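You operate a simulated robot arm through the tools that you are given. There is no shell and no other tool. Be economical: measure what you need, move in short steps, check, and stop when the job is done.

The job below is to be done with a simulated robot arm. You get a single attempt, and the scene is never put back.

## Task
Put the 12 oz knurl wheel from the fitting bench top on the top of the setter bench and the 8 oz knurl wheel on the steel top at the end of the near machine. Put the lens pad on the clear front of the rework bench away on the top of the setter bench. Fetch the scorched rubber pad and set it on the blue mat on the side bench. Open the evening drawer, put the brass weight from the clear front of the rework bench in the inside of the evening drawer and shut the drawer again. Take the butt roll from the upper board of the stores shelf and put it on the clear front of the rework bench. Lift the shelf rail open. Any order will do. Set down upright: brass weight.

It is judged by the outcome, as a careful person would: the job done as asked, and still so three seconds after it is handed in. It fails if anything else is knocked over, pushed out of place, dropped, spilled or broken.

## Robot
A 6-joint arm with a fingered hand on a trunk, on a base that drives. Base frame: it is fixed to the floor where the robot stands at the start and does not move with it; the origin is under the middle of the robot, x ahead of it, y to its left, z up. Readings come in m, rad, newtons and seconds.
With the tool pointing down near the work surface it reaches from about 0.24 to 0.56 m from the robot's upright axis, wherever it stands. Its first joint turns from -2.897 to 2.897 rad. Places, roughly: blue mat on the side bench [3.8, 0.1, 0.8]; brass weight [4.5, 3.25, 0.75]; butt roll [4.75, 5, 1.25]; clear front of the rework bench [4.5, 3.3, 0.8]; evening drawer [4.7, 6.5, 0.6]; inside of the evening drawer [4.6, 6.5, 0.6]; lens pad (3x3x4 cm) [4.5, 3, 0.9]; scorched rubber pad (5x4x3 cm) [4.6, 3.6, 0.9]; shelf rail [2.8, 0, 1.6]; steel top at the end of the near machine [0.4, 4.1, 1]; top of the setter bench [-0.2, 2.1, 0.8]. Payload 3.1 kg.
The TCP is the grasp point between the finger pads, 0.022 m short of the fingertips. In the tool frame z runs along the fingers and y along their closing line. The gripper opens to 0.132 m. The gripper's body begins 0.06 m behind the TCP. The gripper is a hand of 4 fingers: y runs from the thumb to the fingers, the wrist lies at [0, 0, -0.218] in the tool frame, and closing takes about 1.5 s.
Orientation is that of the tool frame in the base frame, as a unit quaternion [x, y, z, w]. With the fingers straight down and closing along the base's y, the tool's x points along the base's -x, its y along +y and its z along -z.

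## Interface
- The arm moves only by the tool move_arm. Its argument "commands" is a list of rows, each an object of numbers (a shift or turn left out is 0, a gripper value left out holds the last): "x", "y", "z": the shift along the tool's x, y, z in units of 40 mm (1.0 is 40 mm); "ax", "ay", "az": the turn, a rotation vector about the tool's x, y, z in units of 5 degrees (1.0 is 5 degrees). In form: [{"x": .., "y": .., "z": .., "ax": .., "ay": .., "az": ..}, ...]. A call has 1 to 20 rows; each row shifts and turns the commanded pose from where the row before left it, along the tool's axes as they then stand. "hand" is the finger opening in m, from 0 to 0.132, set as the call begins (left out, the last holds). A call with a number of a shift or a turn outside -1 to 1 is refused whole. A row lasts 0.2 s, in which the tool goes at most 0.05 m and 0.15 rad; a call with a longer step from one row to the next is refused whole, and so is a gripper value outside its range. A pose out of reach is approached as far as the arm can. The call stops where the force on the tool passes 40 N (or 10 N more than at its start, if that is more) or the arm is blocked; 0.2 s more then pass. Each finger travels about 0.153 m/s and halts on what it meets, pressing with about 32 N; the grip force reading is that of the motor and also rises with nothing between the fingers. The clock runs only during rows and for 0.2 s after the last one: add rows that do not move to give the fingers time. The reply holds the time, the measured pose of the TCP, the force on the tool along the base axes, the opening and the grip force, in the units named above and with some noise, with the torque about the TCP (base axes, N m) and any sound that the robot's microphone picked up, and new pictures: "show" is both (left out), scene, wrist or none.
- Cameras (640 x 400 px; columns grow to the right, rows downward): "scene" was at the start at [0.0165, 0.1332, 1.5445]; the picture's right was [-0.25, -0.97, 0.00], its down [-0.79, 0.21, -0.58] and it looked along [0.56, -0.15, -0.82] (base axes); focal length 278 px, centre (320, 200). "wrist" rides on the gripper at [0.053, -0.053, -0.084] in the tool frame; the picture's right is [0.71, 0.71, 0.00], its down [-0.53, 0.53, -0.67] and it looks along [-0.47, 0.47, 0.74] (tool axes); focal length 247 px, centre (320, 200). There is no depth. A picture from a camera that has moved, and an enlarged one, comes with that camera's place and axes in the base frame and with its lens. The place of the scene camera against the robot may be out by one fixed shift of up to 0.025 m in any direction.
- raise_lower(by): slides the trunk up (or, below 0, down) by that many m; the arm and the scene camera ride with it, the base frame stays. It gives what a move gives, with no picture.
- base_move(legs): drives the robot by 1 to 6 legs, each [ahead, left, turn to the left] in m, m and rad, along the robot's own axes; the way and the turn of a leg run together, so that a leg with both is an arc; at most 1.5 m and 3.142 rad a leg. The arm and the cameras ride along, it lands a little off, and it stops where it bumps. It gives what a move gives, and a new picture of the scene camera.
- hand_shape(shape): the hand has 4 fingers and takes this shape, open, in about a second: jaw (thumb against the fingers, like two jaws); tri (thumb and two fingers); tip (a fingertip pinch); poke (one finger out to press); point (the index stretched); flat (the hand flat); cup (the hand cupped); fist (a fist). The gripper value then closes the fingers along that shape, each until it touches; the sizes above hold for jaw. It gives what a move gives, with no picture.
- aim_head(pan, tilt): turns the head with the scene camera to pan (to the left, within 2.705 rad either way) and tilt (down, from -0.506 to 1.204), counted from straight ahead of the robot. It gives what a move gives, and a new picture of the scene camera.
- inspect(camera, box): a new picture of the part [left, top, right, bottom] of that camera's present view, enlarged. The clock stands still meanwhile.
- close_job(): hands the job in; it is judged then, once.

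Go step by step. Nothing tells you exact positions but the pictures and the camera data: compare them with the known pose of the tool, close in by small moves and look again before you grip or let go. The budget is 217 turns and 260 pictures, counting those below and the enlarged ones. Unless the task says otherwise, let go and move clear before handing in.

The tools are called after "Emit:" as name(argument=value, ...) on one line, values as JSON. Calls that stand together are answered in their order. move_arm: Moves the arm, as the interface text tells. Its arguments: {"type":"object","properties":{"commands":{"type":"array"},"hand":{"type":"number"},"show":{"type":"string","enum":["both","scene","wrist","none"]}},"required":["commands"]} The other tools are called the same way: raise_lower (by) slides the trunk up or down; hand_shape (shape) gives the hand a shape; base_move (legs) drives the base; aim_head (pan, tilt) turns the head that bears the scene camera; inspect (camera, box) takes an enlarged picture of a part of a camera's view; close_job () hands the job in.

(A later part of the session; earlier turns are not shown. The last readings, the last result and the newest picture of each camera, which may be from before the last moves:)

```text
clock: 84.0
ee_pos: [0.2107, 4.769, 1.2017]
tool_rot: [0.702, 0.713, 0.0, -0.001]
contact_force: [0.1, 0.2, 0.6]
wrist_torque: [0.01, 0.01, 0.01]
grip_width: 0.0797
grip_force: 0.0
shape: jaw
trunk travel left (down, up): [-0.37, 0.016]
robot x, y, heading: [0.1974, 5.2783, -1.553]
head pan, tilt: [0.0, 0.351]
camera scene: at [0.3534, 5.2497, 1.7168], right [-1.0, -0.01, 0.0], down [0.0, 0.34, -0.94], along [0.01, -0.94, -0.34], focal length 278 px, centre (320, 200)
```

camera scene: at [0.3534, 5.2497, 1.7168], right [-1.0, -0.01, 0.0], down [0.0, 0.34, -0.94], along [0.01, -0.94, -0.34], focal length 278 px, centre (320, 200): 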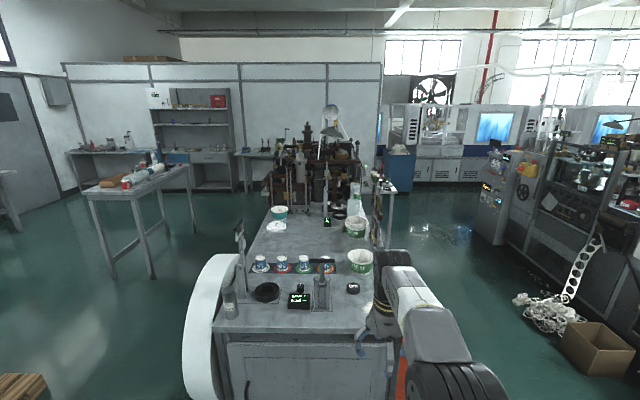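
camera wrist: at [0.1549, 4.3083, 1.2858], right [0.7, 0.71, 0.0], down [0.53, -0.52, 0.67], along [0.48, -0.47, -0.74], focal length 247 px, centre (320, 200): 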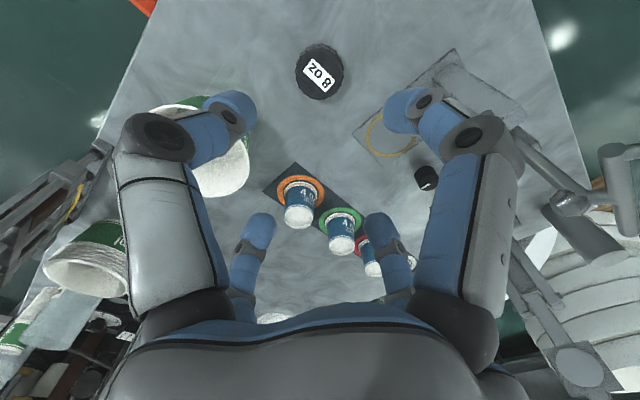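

I touched the foam block behind; I step off it, turn left and look ahead.

Emit:
base_move(legs=[[0.08, 0, 0], [0, 0, 1.555]])

Emit:
aim_head(pan=-2.4, tilt=0.6)

Emit:
aim_head(pan=0.0, tilt=0.3)

```text
clock: 89.0
ee_pos: [0.708, 5.2171, 1.2004]
tool_rot: [-0.016, 1.0, 0.0, 0.0]
contact_force: [-0.4, 0.1, 0.0]
wrist_torque: [-0.03, 0.0, -0.01]
grip_width: 0.0796
grip_force: 0.0
shape: jaw
trunk travel left (down, up): [-0.37, 0.016]
robot x, y, heading: [0.1998, 5.1976, 0.029]
head pan, tilt: [0.0, 0.351]
camera scene: at [0.2355, 5.3479, 1.7168], right [0.03, -1.0, 0.0], down [-0.34, -0.01, -0.94], along [0.94, 0.03, -0.34], focal length 278 px, centre (320, 200)
```

scene: 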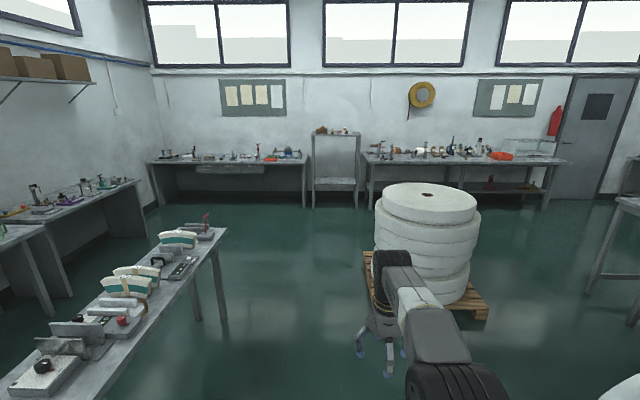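

```text
clock: 91.2
ee_pos: [0.7087, 5.2156, 1.2008]
tool_rot: [-0.015, 1.0, -0.001, 0.0]
contact_force: [-0.5, 0.2, 0.5]
wrist_torque: [-0.03, 0.03, -0.02]
grip_width: 0.0795
grip_force: 0.0
shape: jaw
trunk travel left (down, up): [-0.37, 0.016]
robot x, y, heading: [0.2009, 5.1975, 0.028]
head pan, tilt: [-2.4, 0.6]
camera scene: at [0.0791, 5.2835, 1.6941], right [-0.7, 0.72, 0.0], down [0.4, 0.39, -0.83], along [-0.59, -0.58, -0.56], focal length 278 px, centre (320, 200)
```

scene: 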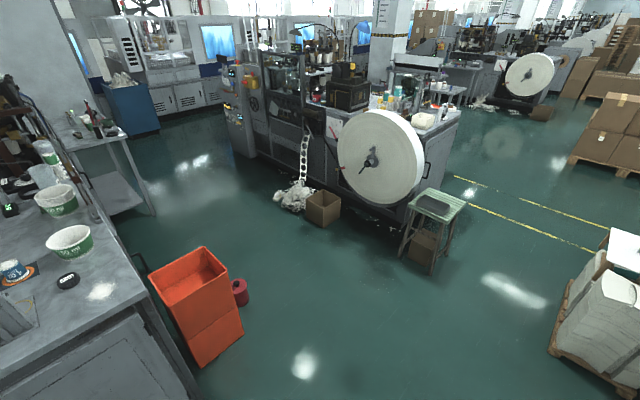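

```text
clock: 93.3
ee_pos: [0.7101, 5.2159, 1.2013]
tool_rot: [-0.015, 1.0, 0.0, -0.001]
contact_force: [-0.3, 0.0, -0.7]
wrist_torque: [-0.01, -0.01, -0.01]
grip_width: 0.0795
grip_force: 0.0
shape: jaw
trunk travel left (down, up): [-0.37, 0.016]
robot x, y, heading: [0.1999, 5.1958, 0.029]
head pan, tilt: [0.0, 0.3]
camera scene: at [0.2357, 5.3478, 1.7216], right [0.03, -1.0, 0.0], down [-0.3, -0.01, -0.96], along [0.95, 0.03, -0.3], focal length 278 px, centre (320, 200)
```

scene: 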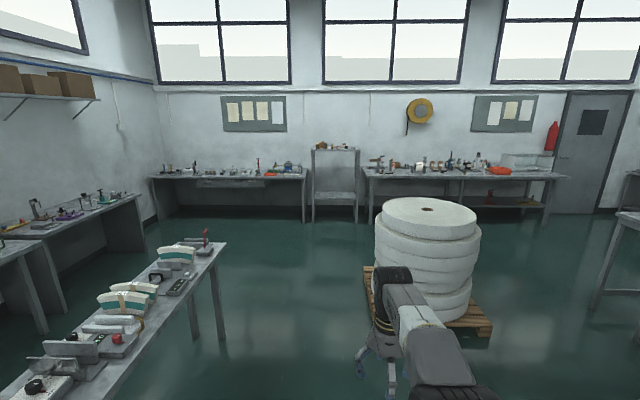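

The rework bench (right), stores shelf (centre) and evening drawer bench (left) line the +x wall. I drive along y ≈ 5.4 past the pallet.

Emit:
base_move(legs=[[1.4, 0.22, -0.03], [1.4, 0, 0], [0.6, 0, 0], [0, -1.1, 0], [0, -1.0, 0]])

Emit:
aim_head(pan=0.0, tilt=0.6)

```text
clock: 119.9
ee_pos: [4.0117, 3.2831, 1.2018]
tool_rot: [0.016, 1.0, 0.0, 0.0]
contact_force: [0.0, 0.8, -0.3]
wrist_torque: [0.0, 0.02, 0.0]
grip_width: 0.0793
grip_force: 0.1
shape: jaw
trunk travel left (down, up): [-0.37, 0.016]
robot x, y, heading: [3.5012, 3.2931, -0.031]
head pan, tilt: [0.0, 0.3]
camera scene: at [3.5471, 3.4443, 1.7216], right [-0.03, -1.0, 0.0], down [-0.3, 0.01, -0.96], along [0.95, -0.03, -0.3], focal length 278 px, centre (320, 200)
```

scene: 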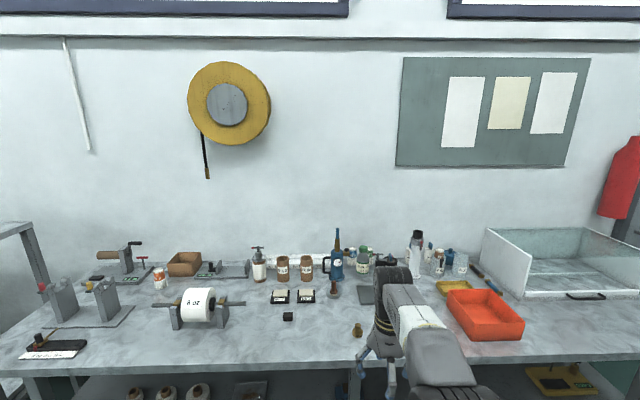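

```text
clock: 120.7
ee_pos: [4.0122, 3.2833, 1.2015]
tool_rot: [0.016, 1.0, 0.0, 0.0]
contact_force: [-0.5, 1.0, -0.2]
wrist_torque: [-0.01, 0.0, 0.0]
grip_width: 0.0793
grip_force: 0.1
shape: jaw
trunk travel left (down, up): [-0.37, 0.016]
robot x, y, heading: [3.5035, 3.2959, -0.034]
head pan, tilt: [0.0, 0.6]
camera scene: at [3.5421, 3.4448, 1.6941], right [-0.03, -1.0, 0.0], down [-0.56, 0.02, -0.83], along [0.82, -0.03, -0.56], focal length 278 px, centre (320, 200)
```

scene: 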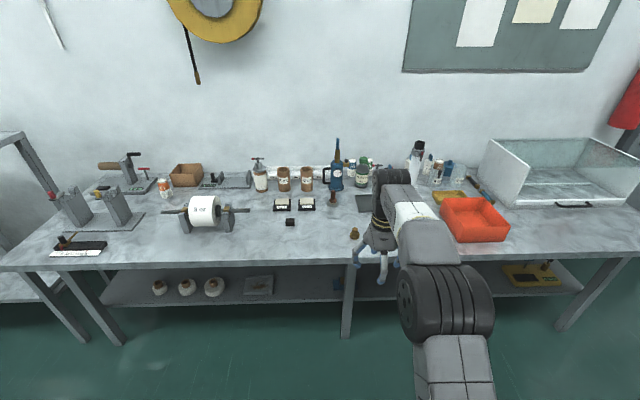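

Emit:
inspect(camera="scene", box=[240, 130, 480, 280])

Emit:
inspect(camera="scene", box=[240, 180, 390, 260])

```text
2.67 times, centred on (360, 205) of scene
camera zoom: at [3.5421, 3.4448, 1.6941], right [-0.03, -1.0, 0.0], down [-0.56, 0.02, -0.83], along [0.82, -0.03, -0.56], focal length 743 px, centre (213, 187)
```

zoom: 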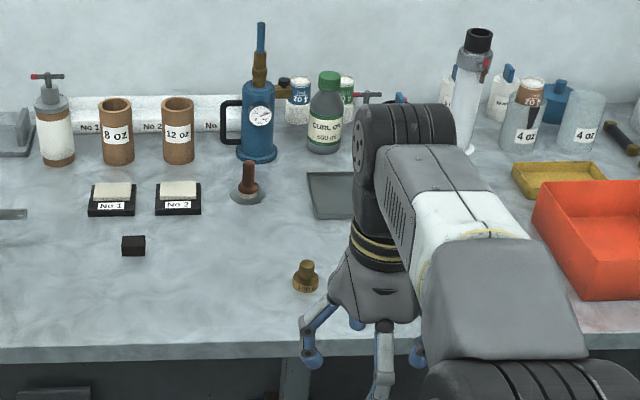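

```text
4.27 times, centred on (315, 220) of scene
camera zoom: at [3.5421, 3.4448, 1.6941], right [-0.03, -1.0, 0.0], down [-0.56, 0.02, -0.83], along [0.82, -0.03, -0.56], focal length 1188 px, centre (341, 115)
```

zoom: 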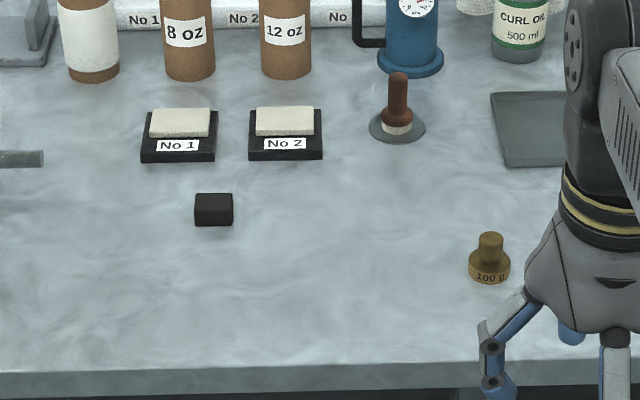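

The black block is the scorched rubber pad (~(4.63, 3.56)), the brass weight stands at ~(4.52, 3.245). I take the scorched pad to the mat first; approaching it.

Emit:
base_move(legs=[[0, 0.28, 0.034], [0.55, 0, 0]])

Emit:
aim_head(pan=0.0, tilt=0.9)

Emit:
move_arm(commands=[{"z": 1}, {"z": 1}, {"z": 1}, {}], hand=0.11)

```text
clock: 125.4
ee_pos: [4.549, 3.5972, 1.2006]
tool_rot: [-0.011, 1.0, 0.0, 0.0]
contact_force: [-0.1, -0.1, -0.5]
wrist_torque: [-0.02, 0.03, 0.04]
grip_width: 0.0796
grip_force: 0.0
shape: jaw
trunk travel left (down, up): [-0.37, 0.016]
robot x, y, heading: [4.0378, 3.5801, 0.026]
head pan, tilt: [0.0, 0.6]
camera scene: at [4.0718, 3.7332, 1.6941], right [0.02, -1.0, 0.0], down [-0.57, -0.01, -0.82], along [0.82, 0.02, -0.57], focal length 278 px, centre (320, 200)
```

scene: 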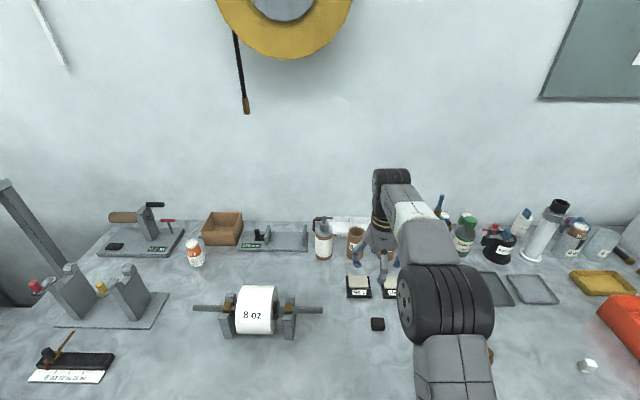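

```text
clock: 126.2
ee_pos: [4.5481, 3.5972, 1.2017]
tool_rot: [-0.011, 1.0, 0.0, 0.0]
contact_force: [-0.3, -0.8, -0.3]
wrist_torque: [-0.03, 0.0, 0.01]
grip_width: 0.0795
grip_force: 0.2
shape: jaw
trunk travel left (down, up): [-0.37, 0.016]
robot x, y, heading: [4.0406, 3.5816, 0.023]
head pan, tilt: [0.0, 0.901]
camera scene: at [4.0583, 3.7329, 1.6693], right [0.02, -1.0, 0.0], down [-0.78, -0.02, -0.62], along [0.62, 0.01, -0.78], focal length 278 px, centre (320, 200)
```

scene: 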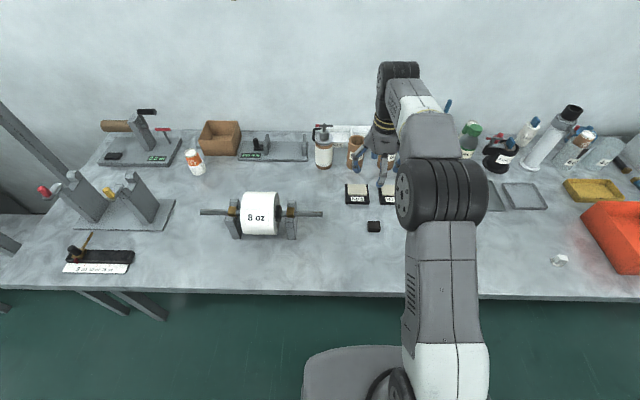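

```text
clock: 127.2
ee_pos: [4.5466, 3.596, 1.0813]
tool_rot: [-0.011, 1.0, 0.0, 0.0]
contact_force: [-0.2, 0.1, -0.7]
wrist_torque: [-0.04, 0.02, 0.0]
grip_width: 0.1101
grip_force: 0.1
shape: jaw
trunk travel left (down, up): [-0.37, 0.016]
robot x, y, heading: [4.0389, 3.5831, 0.022]
head pan, tilt: [0.0, 0.901]
camera scene: at [4.0581, 3.7329, 1.6693], right [0.02, -1.0, 0.0], down [-0.78, -0.02, -0.62], along [0.62, 0.01, -0.78], focal length 278 px, centre (320, 200)
camera wrist: at [4.4919, 3.5417, 1.1653], right [-0.72, 0.69, 0.0], down [0.51, 0.54, 0.67], along [0.46, 0.48, -0.74], focal length 247 px, centre (320, 200)
```

scene: 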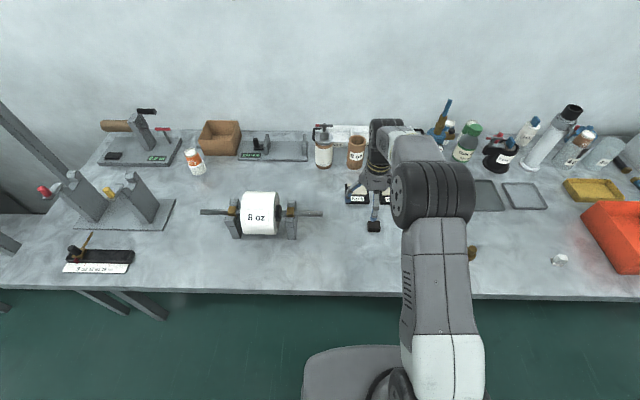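
wrist: 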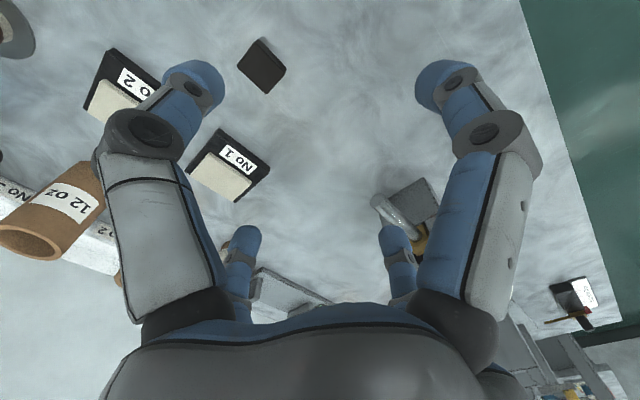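

Pad centred at about (4.598, 3.549), axis-aligned with its 5 cm side along y. The base goes 5 cm closer and the arm above it.

Emit:
base_move(legs=[[0.05, 0, -0.02]])

Emit:
move_arm(commands=[{"y": -0.9}, {"z": 1}, {"z": 1}, {"z": 1}, {}], show="wrist")

```text
clock: 128.1
ee_pos: [4.5961, 3.5867, 1.0803]
tool_rot: [-0.002, 1.0, 0.0, 0.0]
contact_force: [-0.2, -0.4, 0.2]
wrist_torque: [0.03, 0.01, -0.01]
grip_width: 0.1096
grip_force: 0.0
shape: jaw
trunk travel left (down, up): [-0.37, 0.016]
robot x, y, heading: [4.0866, 3.5825, -0.002]
head pan, tilt: [0.0, 0.901]
camera scene: at [4.1121, 3.7333, 1.6693], right [0.0, -1.0, 0.0], down [-0.78, 0.0, -0.62], along [0.62, 0.0, -0.78], focal length 278 px, centre (320, 200)
```

scene: 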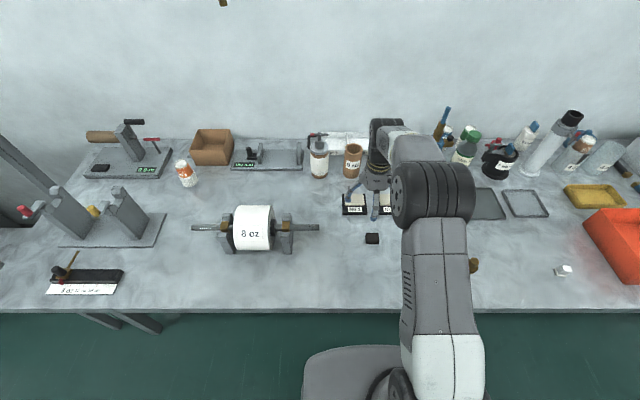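

```text
clock: 129.3
ee_pos: [4.597, 3.5506, 0.9608]
tool_rot: [-0.002, 1.0, -0.001, 0.0]
contact_force: [0.3, 0.7, -1.0]
wrist_torque: [-0.01, 0.01, 0.01]
grip_width: 0.1097
grip_force: 0.0
shape: jaw
trunk travel left (down, up): [-0.37, 0.016]
robot x, y, heading: [4.0899, 3.583, -0.002]
head pan, tilt: [0.0, 0.901]
camera wrist: at [4.5413, 3.4973, 1.0449], right [-0.71, 0.71, 0.0], down [0.53, 0.53, 0.67], along [0.47, 0.47, -0.74], focal length 247 px, centre (320, 200)
```

wrist: 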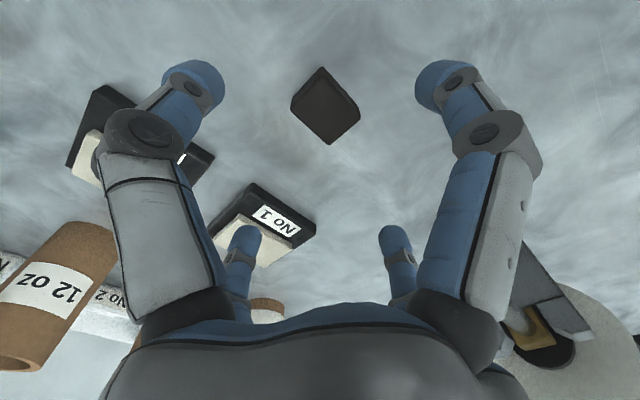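

Centred within a centimetre; correcting and descending to grip.

Emit:
move_arm(commands=[{"y": 0.25}, {"z": 1}, {"z": 1}, {"z": 0.9}, {"z": 0.5}, {}], show="wrist")

Emit:
move_arm(commands=[{}, {}, {}, {}, {}, {}, {}], hand=0.03, show="wrist")

```text
clock: 130.2
ee_pos: [4.5993, 3.5592, 0.8706]
tool_rot: [0.0, 1.0, -0.001, 0.009]
contact_force: [-3.0, 1.3, 16.3]
wrist_torque: [0.12, 0.58, -0.05]
grip_width: 0.1102
grip_force: 0.1
shape: jaw
trunk travel left (down, up): [-0.37, 0.016]
robot x, y, heading: [4.0894, 3.5805, -0.002]
head pan, tilt: [0.0, 0.901]
stopped in row 4: the force on the tool passed its limit (the readings are from after the stop); the commanded pose is now the measured one
camera wrist: at [4.5436, 3.507, 0.9544], right [-0.71, 0.71, -0.01], down [0.51, 0.53, 0.68], along [0.48, 0.47, -0.74], focal length 247 px, centre (320, 200)
```

wrist: 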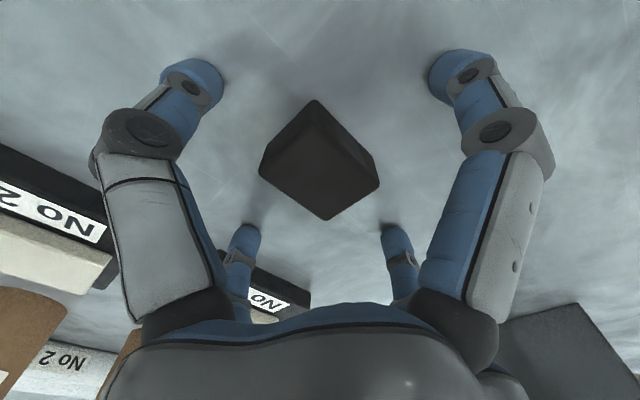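

```text
clock: 131.8
ee_pos: [4.5997, 3.5587, 0.8716]
tool_rot: [0.0, 1.0, 0.0, 0.009]
contact_force: [-1.2, -4.6, 21.9]
wrist_torque: [-0.69, 0.15, -0.02]
grip_width: 0.0455
grip_force: 32.4
shape: jaw
trunk travel left (down, up): [-0.37, 0.016]
robot x, y, heading: [4.0906, 3.5839, -0.003]
head pan, tilt: [0.0, 0.901]
camera wrist: at [4.5432, 3.5064, 0.9539], right [-0.71, 0.71, -0.01], down [0.51, 0.53, 0.68], along [0.49, 0.47, -0.73], focal length 247 px, centre (320, 200)
```

wrist: 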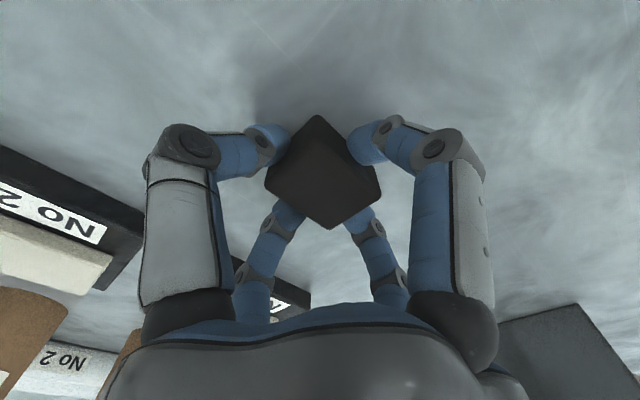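

The fingers touched the top (bench surface ~0.85) but the pad is between the pads and gripped. Lifting.

Emit:
move_arm(commands=[{"z": -0.5}, {"z": -1}, {"z": -1}, {"z": -1}, {"z": -1}, {"z": -1}, {"z": -1}, {"z": -1}, {}], show="wrist")

Emit:
base_move(legs=[[-0.6, 0, 0]])

Emit:
aim_head(pan=-1.57, tilt=0.4)

```text
clock: 133.8
ee_pos: [4.5953, 3.5572, 1.1685]
tool_rot: [0.001, 1.0, 0.0, 0.008]
contact_force: [0.0, 0.2, -0.6]
wrist_torque: [0.02, 0.02, 0.01]
grip_width: 0.0441
grip_force: 31.9
shape: jaw
trunk travel left (down, up): [-0.37, 0.016]
robot x, y, heading: [4.0889, 3.5834, -0.003]
head pan, tilt: [0.0, 0.901]
camera wrist: at [4.539, 3.5038, 1.2519], right [-0.71, 0.71, -0.01], down [0.52, 0.53, 0.68], along [0.48, 0.47, -0.74], focal length 247 px, centre (320, 200)
```

wrist: 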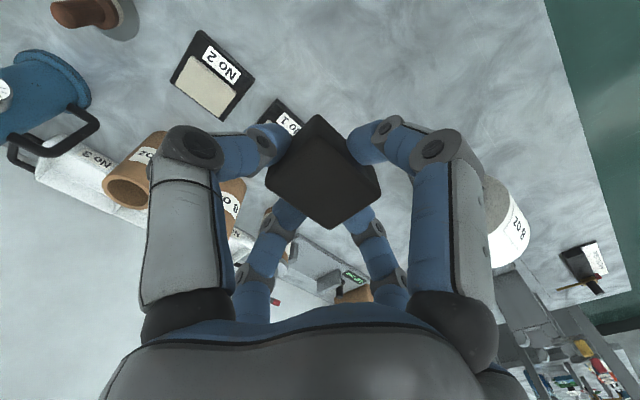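

```text
clock: 137.2
ee_pos: [3.9918, 3.5568, 1.1682]
tool_rot: [0.0, 1.0, 0.001, 0.008]
contact_force: [-1.3, 0.0, -0.3]
wrist_torque: [0.0, -0.02, -0.01]
grip_width: 0.0436
grip_force: 31.8
shape: jaw
trunk travel left (down, up): [-0.37, 0.016]
robot x, y, heading: [3.4826, 3.5833, -0.007]
head pan, tilt: [0.0, 0.901]
camera scene: at [3.5084, 3.7343, 1.6693], right [0.0, -1.0, 0.0], down [-0.78, 0.0, -0.62], along [0.62, 0.0, -0.78], focal length 278 px, centre (320, 200)
```

scene: 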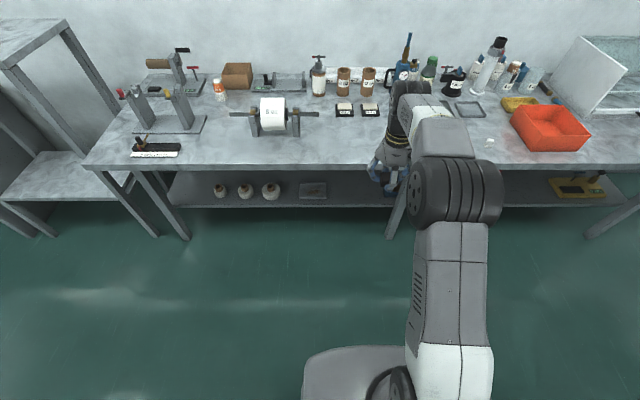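

```text
clock: 138.9
ee_pos: [3.9927, 3.5559, 1.1678]
tool_rot: [0.001, 1.0, 0.0, 0.008]
contact_force: [0.4, 0.3, 0.3]
wrist_torque: [0.01, -0.01, 0.01]
grip_width: 0.0438
grip_force: 32.0
shape: jaw
trunk travel left (down, up): [-0.37, 0.016]
robot x, y, heading: [3.4887, 3.5824, 0.001]
head pan, tilt: [-1.571, 0.4]
camera scene: at [3.4329, 3.642, 1.7123], right [-1.0, 0.0, 0.0], down [0.0, 0.39, -0.92], along [0.0, -0.92, -0.39], focal length 278 px, centre (320, 200)
```

scene: 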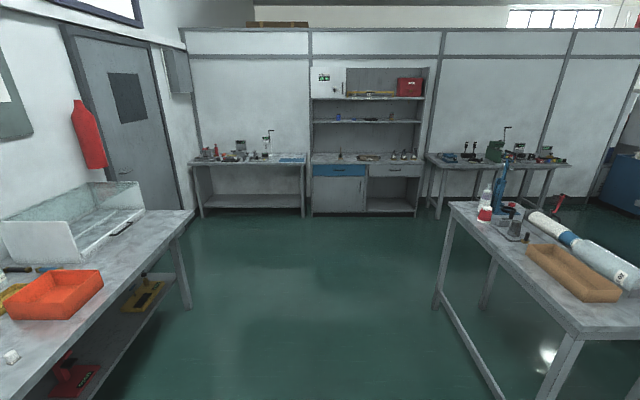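

The side bench with the blue mat is at the far wall next to the shelf unit with the rail. I turn and drive there.

Emit:
base_move(legs=[[0, 0, -1.571], [1.4, 0.15, 0], [1.2, 0.15, 0]])

Emit:
aim_head(pan=0.0, tilt=0.5)

```text
clock: 155.6
ee_pos: [3.8147, 0.4434, 1.1692]
tool_rot: [0.697, 0.717, -0.004, 0.005]
contact_force: [-0.3, -0.6, 0.4]
wrist_torque: [0.05, 0.02, -0.03]
grip_width: 0.0437
grip_force: 32.2
shape: jaw
trunk travel left (down, up): [-0.37, 0.016]
robot x, y, heading: [3.8219, 0.9483, -1.543]
head pan, tilt: [-1.571, 0.4]
camera scene: at [3.8862, 1.0145, 1.7123], right [-0.03, 1.0, 0.0], down [0.39, 0.01, -0.92], along [-0.92, -0.02, -0.39], focal length 278 px, centre (320, 200)
```

scene: 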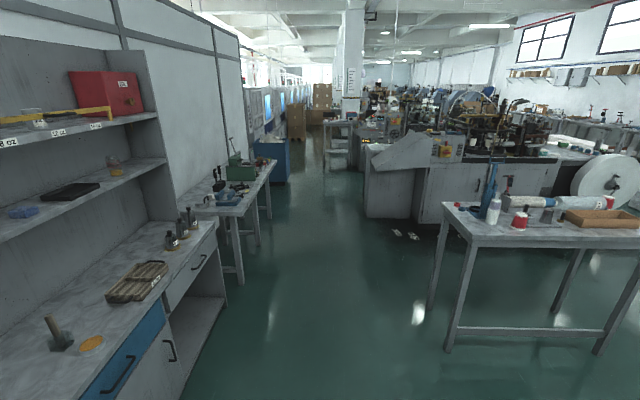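

```text
clock: 157.2
ee_pos: [3.8156, 0.4442, 1.168]
tool_rot: [0.698, 0.716, -0.005, 0.005]
contact_force: [0.4, -0.4, -0.2]
wrist_torque: [0.02, -0.03, 0.0]
grip_width: 0.0437
grip_force: 32.5
shape: jaw
trunk travel left (down, up): [-0.37, 0.016]
robot x, y, heading: [3.8264, 0.95, -1.545]
head pan, tilt: [0.0, 0.499]
camera scene: at [3.9811, 0.9262, 1.7032], right [-1.0, -0.03, 0.0], down [-0.01, 0.48, -0.88], along [0.02, -0.88, -0.48], focal length 278 px, centre (320, 200)
```

scene: 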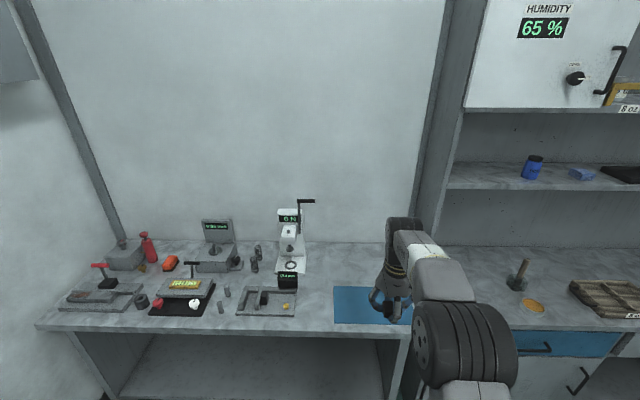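

The blue mat is centred near (3.78, 0.16). Closing the base in and looking from the wrist.

Emit:
base_move(legs=[[0.26, -0.04, -0.02]])

Emit:
move_arm(commands=[{"z": 1}, {"z": 1}, {"z": 1}, {}])

```text
clock: 159.1
ee_pos: [3.7725, 0.1844, 1.1683]
tool_rot: [0.704, 0.71, -0.005, 0.005]
contact_force: [0.3, 0.2, 0.1]
wrist_torque: [-0.01, -0.03, 0.0]
grip_width: 0.0435
grip_force: 31.9
shape: jaw
trunk travel left (down, up): [-0.37, 0.016]
robot x, y, heading: [3.7937, 0.6917, -1.557]
head pan, tilt: [0.0, 0.499]
camera scene: at [3.9466, 0.6635, 1.7032], right [-1.0, -0.01, 0.0], down [0.0, 0.48, -0.88], along [0.01, -0.88, -0.48], focal length 278 px, centre (320, 200)
```

scene: 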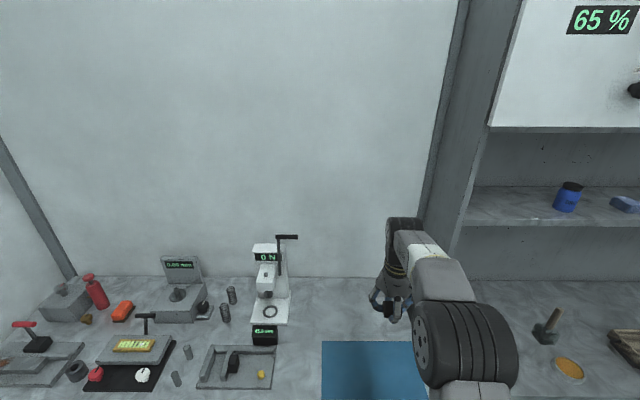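

```text
clock: 160.1
ee_pos: [3.7731, 0.1845, 1.0501]
tool_rot: [0.704, 0.71, -0.005, 0.006]
contact_force: [0.5, -0.6, -1.0]
wrist_torque: [-0.01, 0.02, -0.03]
grip_width: 0.0436
grip_force: 31.9
shape: jaw
trunk travel left (down, up): [-0.37, 0.016]
robot x, y, heading: [3.7942, 0.6946, -1.56]
head pan, tilt: [0.0, 0.499]
camera scene: at [3.9467, 0.6645, 1.7032], right [-1.0, -0.01, 0.0], down [0.0, 0.48, -0.88], along [0.01, -0.88, -0.48], focal length 278 px, centre (320, 200)
camera wrist: at [3.7173, 0.2379, 1.1342], right [0.7, 0.71, -0.01], down [0.53, -0.51, 0.68], along [0.48, -0.48, -0.74], focal length 247 px, centre (320, 200)
```

scene: 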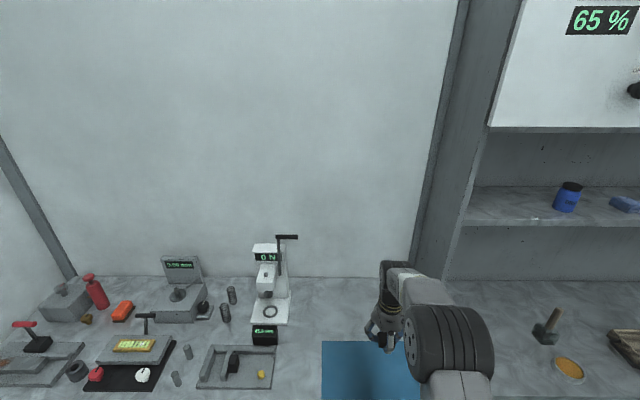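
wrist: 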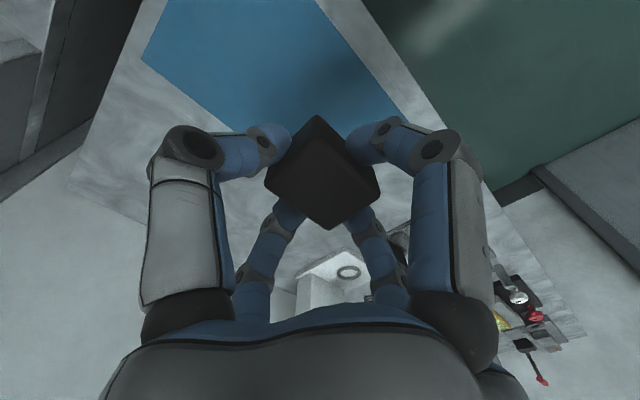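

The mat spans x ≈ 3.62–3.9, y ≈ 0.03–0.21. I shift 4 cm further and lower.

Emit:
move_arm(commands=[{"x": -1}, {"z": 1}, {"z": 1}, {"z": 1}, {"z": 1}, {"z": 0.5}, {}], show="wrist")

```text
clock: 161.7
ee_pos: [3.7725, 0.1429, 0.8688]
tool_rot: [0.704, 0.71, -0.005, 0.005]
contact_force: [-0.2, -0.5, 0.1]
wrist_torque: [-0.02, -0.02, -0.01]
grip_width: 0.0437
grip_force: 31.5
shape: jaw
out of reach, approached as far as the arm can: row 6
trunk travel left (down, up): [-0.37, 0.016]
robot x, y, heading: [3.7939, 0.6919, -1.562]
head pan, tilt: [0.0, 0.499]
camera wrist: at [3.716, 0.1978, 0.9522], right [0.7, 0.71, -0.01], down [0.53, -0.51, 0.68], along [0.48, -0.48, -0.74], focal length 247 px, centre (320, 200)
```

wrist: 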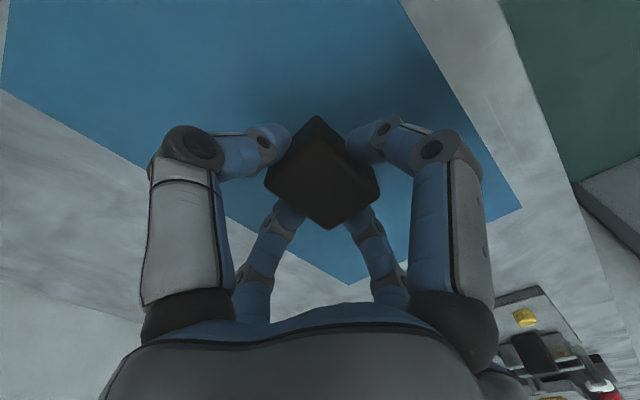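

Well within the mat. The arm is at its reach limit downward, so I lower the trunk for the rest.

Emit:
raise_lower(by=-0.04)

```text
clock: 162.6
ee_pos: [3.771, 0.1432, 0.828]
tool_rot: [0.704, 0.71, -0.006, 0.006]
contact_force: [-0.2, 0.0, 0.1]
wrist_torque: [0.0, 0.0, 0.01]
grip_width: 0.0435
grip_force: 32.2
shape: jaw
trunk travel left (down, up): [-0.33, 0.056]
robot x, y, heading: [3.7937, 0.6896, -1.564]
head pan, tilt: [0.0, 0.499]
```

Emit:
raise_lower(by=-0.006)

Emit:
move_arm(commands=[{}], show="wrist")

```text
clock: 163.1
ee_pos: [3.7727, 0.1433, 0.8214]
tool_rot: [0.704, 0.71, -0.005, 0.006]
contact_force: [0.8, -0.1, -0.5]
wrist_torque: [-0.01, -0.03, 0.02]
grip_width: 0.0435
grip_force: 31.8
shape: jaw
trunk travel left (down, up): [-0.324, 0.062]
robot x, y, heading: [3.7927, 0.6869, -1.565]
head pan, tilt: [0.0, 0.499]
```

```text
clock: 163.5
ee_pos: [3.771, 0.1437, 0.8214]
tool_rot: [0.704, 0.71, -0.005, 0.005]
contact_force: [-0.6, 0.4, -0.1]
wrist_torque: [0.02, 0.0, 0.01]
grip_width: 0.0434
grip_force: 32.0
shape: jaw
trunk travel left (down, up): [-0.324, 0.062]
robot x, y, heading: [3.7969, 0.6953, -1.563]
head pan, tilt: [0.0, 0.499]
camera wrist: at [3.716, 0.1977, 0.9062], right [0.7, 0.71, -0.01], down [0.53, -0.51, 0.68], along [0.48, -0.48, -0.74], focal length 247 px, centre (320, 200)
```

wrist: 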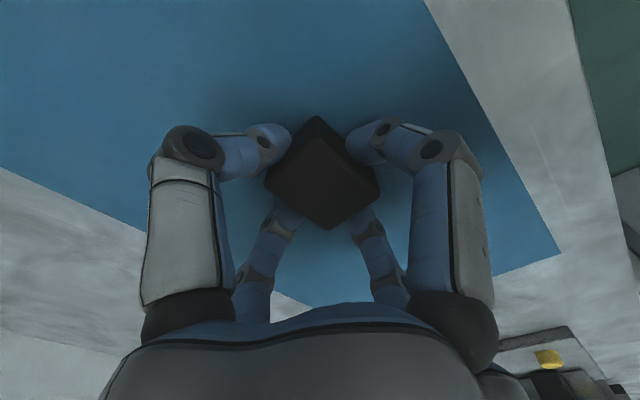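

No contact yet; lowering in small steps.

Emit:
raise_lower(by=-0.012)

Emit:
raise_lower(by=-0.01)

```text
clock: 164.0
ee_pos: [3.7706, 0.1409, 0.8207]
tool_rot: [0.704, 0.71, -0.011, 0.01]
contact_force: [1.7, 12.0, 26.4]
wrist_torque: [0.48, 0.52, -0.2]
grip_width: 0.0444
grip_force: 31.7
shape: jaw
trunk travel left (down, up): [-0.313, 0.072]
robot x, y, heading: [3.7917, 0.6881, -1.56]
head pan, tilt: [0.0, 0.499]
stopped: the force on the tool passed its limit (the readings are from after the stop); the commanded pose is now the measured one
```

```text
clock: 164.4
ee_pos: [3.7702, 0.138, 0.8203]
tool_rot: [0.703, 0.711, -0.014, 0.012]
contact_force: [0.7, 11.1, 23.1]
wrist_torque: [0.44, 0.5, -0.24]
grip_width: 0.0443
grip_force: 32.2
shape: jaw
trunk travel left (down, up): [-0.31, 0.075]
robot x, y, heading: [3.7939, 0.6892, -1.565]
head pan, tilt: [0.0, 0.499]
stopped: the force on the tool passed its limit (the readings are from after the stop); the commanded pose is now the measured one
```

It is resting on the mat. Releasing and rising.

Emit:
raise_lower(by=0.011)

Emit:
move_arm(commands=[{}, {}, {}, {}], hand=0.1, show="none")

Emit:
move_arm(commands=[{"z": -0.6}, {"z": -1}, {"z": -1}, {"z": -1}, {"z": -1}, {"z": -1}], show="wrist")

```text
clock: 165.0
ee_pos: [3.7707, 0.137, 0.8292]
tool_rot: [0.704, 0.71, -0.012, 0.011]
contact_force: [0.9, 0.2, -0.8]
wrist_torque: [0.02, 0.03, 0.01]
grip_width: 0.0434
grip_force: 32.3
shape: jaw
trunk travel left (down, up): [-0.321, 0.064]
robot x, y, heading: [3.7942, 0.6899, -1.563]
head pan, tilt: [0.0, 0.499]
```

```text
clock: 166.0
ee_pos: [3.7714, 0.1371, 0.829]
tool_rot: [0.704, 0.71, -0.013, 0.011]
contact_force: [0.1, 0.1, -0.3]
wrist_torque: [0.03, -0.03, -0.01]
grip_width: 0.0995
grip_force: 0.0
shape: jaw
trunk travel left (down, up): [-0.321, 0.064]
robot x, y, heading: [3.7937, 0.6866, -1.561]
head pan, tilt: [0.0, 0.499]
```

```text
clock: 167.4
ee_pos: [3.7697, 0.1462, 1.0505]
tool_rot: [0.704, 0.71, -0.011, 0.01]
contact_force: [0.8, -0.5, -0.1]
wrist_torque: [0.02, -0.04, 0.0]
grip_width: 0.0999
grip_force: 0.1
shape: jaw
trunk travel left (down, up): [-0.321, 0.064]
robot x, y, heading: [3.7926, 0.6928, -1.56]
head pan, tilt: [0.0, 0.499]
camera wrist: at [3.7149, 0.2014, 1.1339], right [0.7, 0.71, -0.02], down [0.53, -0.5, 0.68], along [0.48, -0.49, -0.73], focal length 247 px, centre (320, 200)
```

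wrist: 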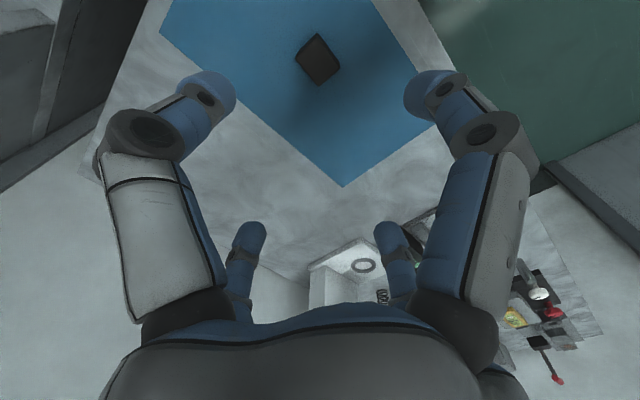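

The scorched pad lies on the mat. Now the shelf rail; I back off a bit and look at the shelf unit.

Emit:
base_move(legs=[[-0.5, 0, 0], [0, -0.9, 0]])

Emit:
aim_head(pan=0.0, tilt=0.1)

```text
clock: 174.8
ee_pos: [2.8262, 0.6449, 1.0514]
tool_rot: [0.71, 0.704, -0.012, 0.011]
contact_force: [0.3, -0.5, -0.9]
wrist_torque: [-0.01, 0.04, 0.01]
grip_width: 0.0999
grip_force: 0.1
shape: jaw
trunk travel left (down, up): [-0.321, 0.064]
robot x, y, heading: [2.8561, 1.1862, -1.578]
head pan, tilt: [0.0, 0.499]
camera scene: at [3.0118, 1.1604, 1.654], right [-1.0, 0.01, 0.0], down [0.01, 0.48, -0.88], along [-0.01, -0.88, -0.48], focal length 278 px, centre (320, 200)
```

scene: 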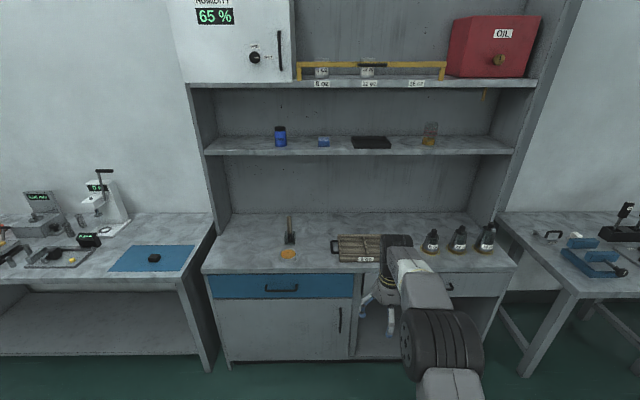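

```text
clock: 175.7
ee_pos: [2.8272, 0.6452, 1.0509]
tool_rot: [0.71, 0.704, -0.012, 0.012]
contact_force: [-0.5, 0.7, 0.0]
wrist_torque: [0.01, -0.01, 0.03]
grip_width: 0.0998
grip_force: 0.0
shape: jaw
trunk travel left (down, up): [-0.321, 0.064]
robot x, y, heading: [2.8567, 1.1887, -1.582]
head pan, tilt: [0.0, 0.099]
camera scene: at [3.0123, 1.1593, 1.691], right [-1.0, 0.01, 0.0], down [0.0, 0.1, -0.99], along [-0.01, -0.99, -0.1], focal length 278 px, centre (320, 200)
```

scene: 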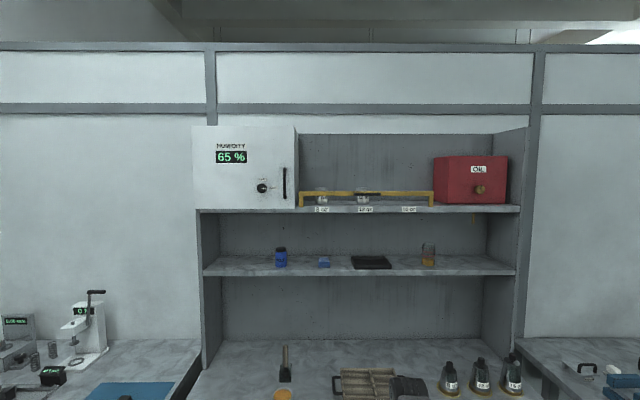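

Emit:
inspect(camera="scene", box=[285, 165, 455, 225])

```text
3.76 times, centred on (370, 195) of scene
camera zoom: at [3.0123, 1.1593, 1.691], right [-1.0, 0.01, 0.0], down [0.0, 0.1, -0.99], along [-0.01, -0.99, -0.1], focal length 1049 px, centre (132, 219)
```

zoom: 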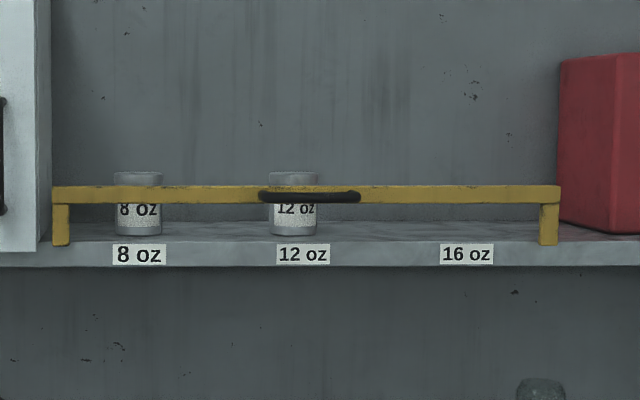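

The yellow rail with a black bow handle is near (2.80, 0.0, 1.60). I raise the arm and turn the hand to point forward, with fingers closing vertically.

Emit:
raise_lower(by=0.06)

Emit:
move_arm(commands=[{"z": -1, "x": 0.3}, {"z": -1, "x": 0.3}, {"z": -1, "x": 0.3}, {"z": -1, "x": 0.3}, {"z": -1, "x": 0.3}, {"z": -1, "x": 0.3}, {"z": -1}], show="none")

Emit:
move_arm(commands=[{"ay": -0.63}, {"ay": -1}, {"ay": -1}, {"ay": -1}, {"ay": -1}, {"ay": -1}, {"ay": -1}, {"ay": -1}, {"ay": -1}, {"ay": -1}, {"ay": -1}, {"ay": -1}, {"ay": -1}, {"ay": -1}, {"ay": -1}, {"ay": -1}, {"ay": -1}, {"ay": -1}])

```text
clock: 176.7
ee_pos: [2.8267, 0.6445, 1.112]
tool_rot: [0.71, 0.704, -0.011, 0.012]
contact_force: [0.2, -0.4, -0.3]
wrist_torque: [0.01, 0.01, -0.01]
grip_width: 0.0997
grip_force: 0.0
shape: jaw
trunk travel left (down, up): [-0.381, 0.004]
robot x, y, heading: [2.8587, 1.1914, -1.577]
head pan, tilt: [0.0, 0.099]
```

```text
clock: 178.3
ee_pos: [2.8284, 0.7298, 1.3747]
tool_rot: [0.71, 0.704, -0.013, 0.01]
contact_force: [1.8, -0.6, -0.2]
wrist_torque: [0.01, -0.01, 0.04]
grip_width: 0.1
grip_force: 0.0
shape: jaw
out of reach, approached as far as the arm can: row 7
trunk travel left (down, up): [-0.381, 0.004]
robot x, y, heading: [2.8599, 1.1898, -1.582]
head pan, tilt: [0.0, 0.099]
```

```text
clock: 182.1
ee_pos: [2.8092, 0.7408, 1.4316]
tool_rot: [0.548, 0.492, -0.519, 0.434]
contact_force: [0.5, -0.2, -0.6]
wrist_torque: [-0.02, 0.01, -0.06]
grip_width: 0.0997
grip_force: 0.0
shape: jaw
out of reach, approached as far as the arm can: row 14, 15, 16, 17, 18
trunk travel left (down, up): [-0.381, 0.004]
robot x, y, heading: [2.8602, 1.1914, -1.581]
head pan, tilt: [0.0, 0.099]
camera scene: at [3.0124, 1.1595, 1.7509], right [-1.0, 0.01, 0.0], down [0.0, 0.1, -1.0], along [-0.01, -0.99, -0.1], focal length 278 px, centre (320, 200)
camera wrist: at [2.7651, 0.836, 1.3897], right [0.68, -0.03, -0.73], down [0.63, 0.54, 0.56], along [0.37, -0.84, 0.39], focal length 247 px, centre (320, 200)
```

scene: 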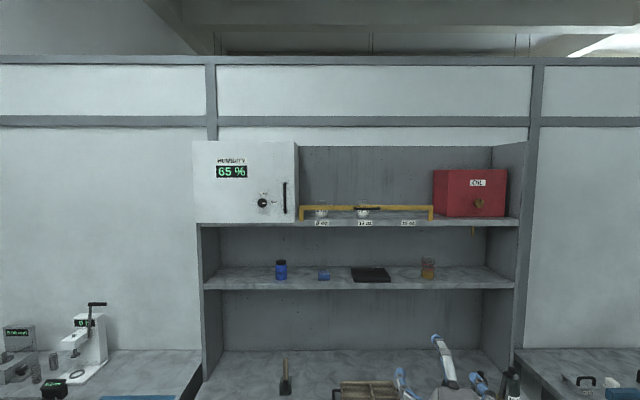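
wrist: 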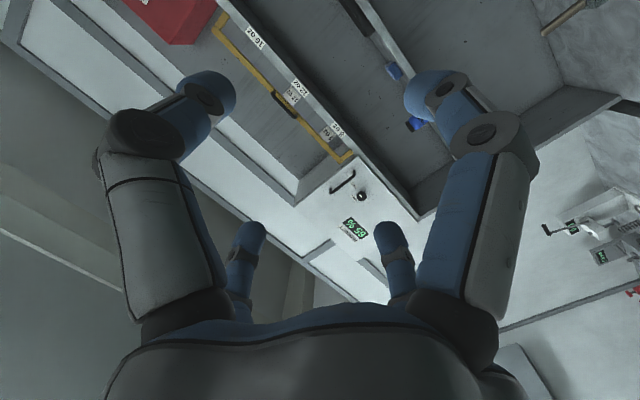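

Nearly pointing forward but the wrist is too close in; I extend forward to regain reach.

Emit:
move_arm(commands=[{"z": 0.8}, {"z": 0.8}, {"z": 0.8}, {}, {}], show="none")

```text
clock: 183.3
ee_pos: [2.7961, 0.6461, 1.4219]
tool_rot: [0.549, 0.493, -0.518, 0.433]
contact_force: [0.8, -0.1, 0.2]
wrist_torque: [-0.01, 0.03, 0.0]
grip_width: 0.0999
grip_force: 0.2
shape: jaw
trunk travel left (down, up): [-0.381, 0.004]
robot x, y, heading: [2.8619, 1.1869, -1.581]
head pan, tilt: [0.0, 0.099]
```

Emit:
move_arm(commands=[{"x": -1, "ax": -0.8}, {"x": -1, "ax": -0.8}, {"x": -1, "ay": -0.6}, {"x": -0.7, "ay": -0.5}, {}], show="none")

```text
clock: 184.5
ee_pos: [2.8009, 0.6323, 1.5699]
tool_rot: [-0.494, -0.505, 0.506, -0.495]
contact_force: [0.8, 0.2, 0.1]
wrist_torque: [0.03, 0.02, 0.0]
grip_width: 0.0999
grip_force: 0.0
shape: jaw
trunk travel left (down, up): [-0.381, 0.004]
robot x, y, heading: [2.8598, 1.1897, -1.58]
head pan, tilt: [0.0, 0.099]
```

Good, forward-level at z 1.57. Now rolling the hand 90° so that it closes vertically.

Emit:
move_arm(commands=[{"az": 1}, {"az": 1}, {"az": 1}, {"az": 1}, {"az": 1}, {"az": 1}, {"az": 1}, {"az": 1}, {"az": 1}, {"az": 1}, {"az": 1}, {"az": 1}, {"az": 1}, {"az": 1}, {"az": 1}, {"az": 1}, {"az": 1}, {"az": 1}, {}], hand=0.06)

```text
clock: 188.5
ee_pos: [2.7988, 0.6331, 1.5713]
tool_rot: [0.706, 0.008, -0.007, 0.708]
contact_force: [0.6, -0.5, 0.4]
wrist_torque: [0.01, 0.03, 0.02]
grip_width: 0.0604
grip_force: 0.0
shape: jaw
trunk travel left (down, up): [-0.381, 0.004]
robot x, y, heading: [2.8619, 1.1878, -1.582]
head pan, tilt: [0.0, 0.099]
camera scene: at [3.0123, 1.1595, 1.7509], right [-1.0, 0.01, 0.0], down [0.0, 0.1, -1.0], along [-0.01, -0.99, -0.1], focal length 278 px, centre (320, 200)
camera wrist: at [2.8491, 0.7174, 1.5174], right [0.72, 0.0, 0.69], down [-0.51, 0.67, 0.54], along [-0.46, -0.74, 0.48], focal length 247 px, centre (320, 200)
```

scene: 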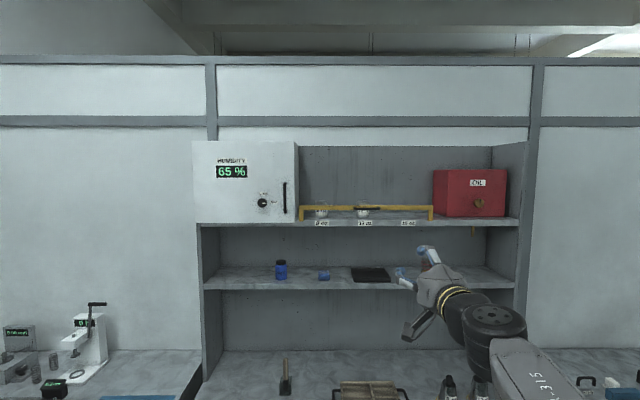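
wrist: 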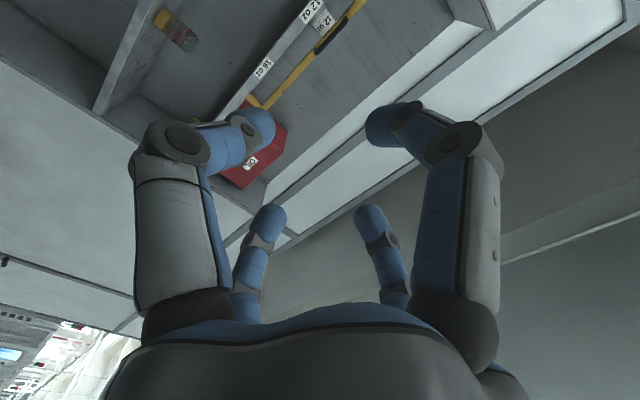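

Handle roughly at (2.80, ~0.05, 1.60). Driving 0.33 m closer for a better look.

Emit:
base_move(legs=[[0.33, 0, 0.01]])

Emit:
inspect(camera="wrist", box=[0, 0, 640, 400])

Emit:
inspect(camera="scene", box=[240, 160, 480, 310])

```text
clock: 190.7
ee_pos: [2.8047, 0.2964, 1.5716]
tool_rot: [0.706, 0.013, -0.004, 0.708]
contact_force: [-0.3, 0.2, -0.4]
wrist_torque: [0.02, -0.01, 0.0]
grip_width: 0.0603
grip_force: 0.1
shape: jaw
trunk travel left (down, up): [-0.381, 0.004]
robot x, y, heading: [2.8599, 0.8551, -1.566]
head pan, tilt: [0.0, 0.099]
camera scene: at [3.0118, 0.8255, 1.7509], right [-1.0, 0.0, 0.0], down [0.0, 0.1, -0.99], along [0.0, -0.99, -0.1], focal length 278 px, centre (320, 200)
```

scene: 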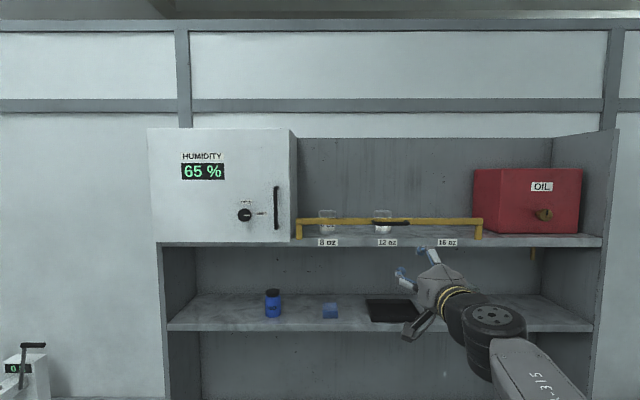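

```text
1.00 times, centred on (320, 200) of wrist
camera zoom: at [2.8552, 0.3813, 1.5174], right [0.72, 0.01, 0.69], down [-0.52, 0.66, 0.54], along [-0.45, -0.75, 0.48], focal length 247 px, centre (320, 200)
```

zoom: 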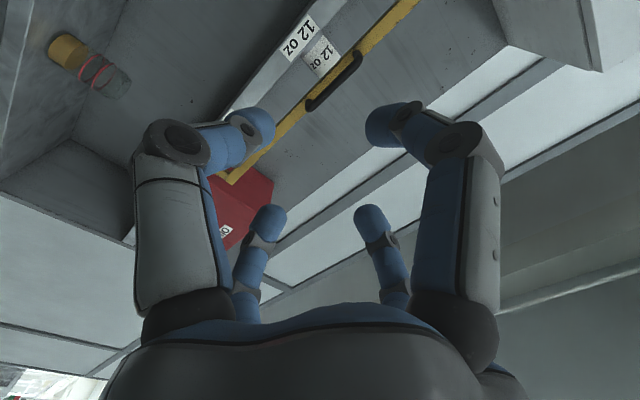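

```text
2.67 times, centred on (360, 235) of scene
camera zoom: at [3.0118, 0.8255, 1.7509], right [-1.0, 0.0, 0.0], down [0.0, 0.1, -0.99], along [0.0, -0.99, -0.1], focal length 743 px, centre (213, 107)
```

zoom: 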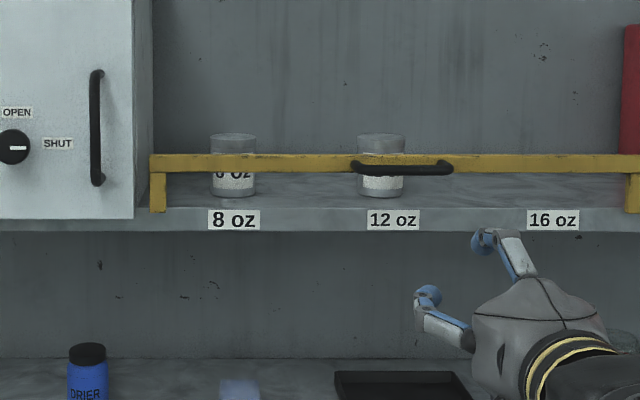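

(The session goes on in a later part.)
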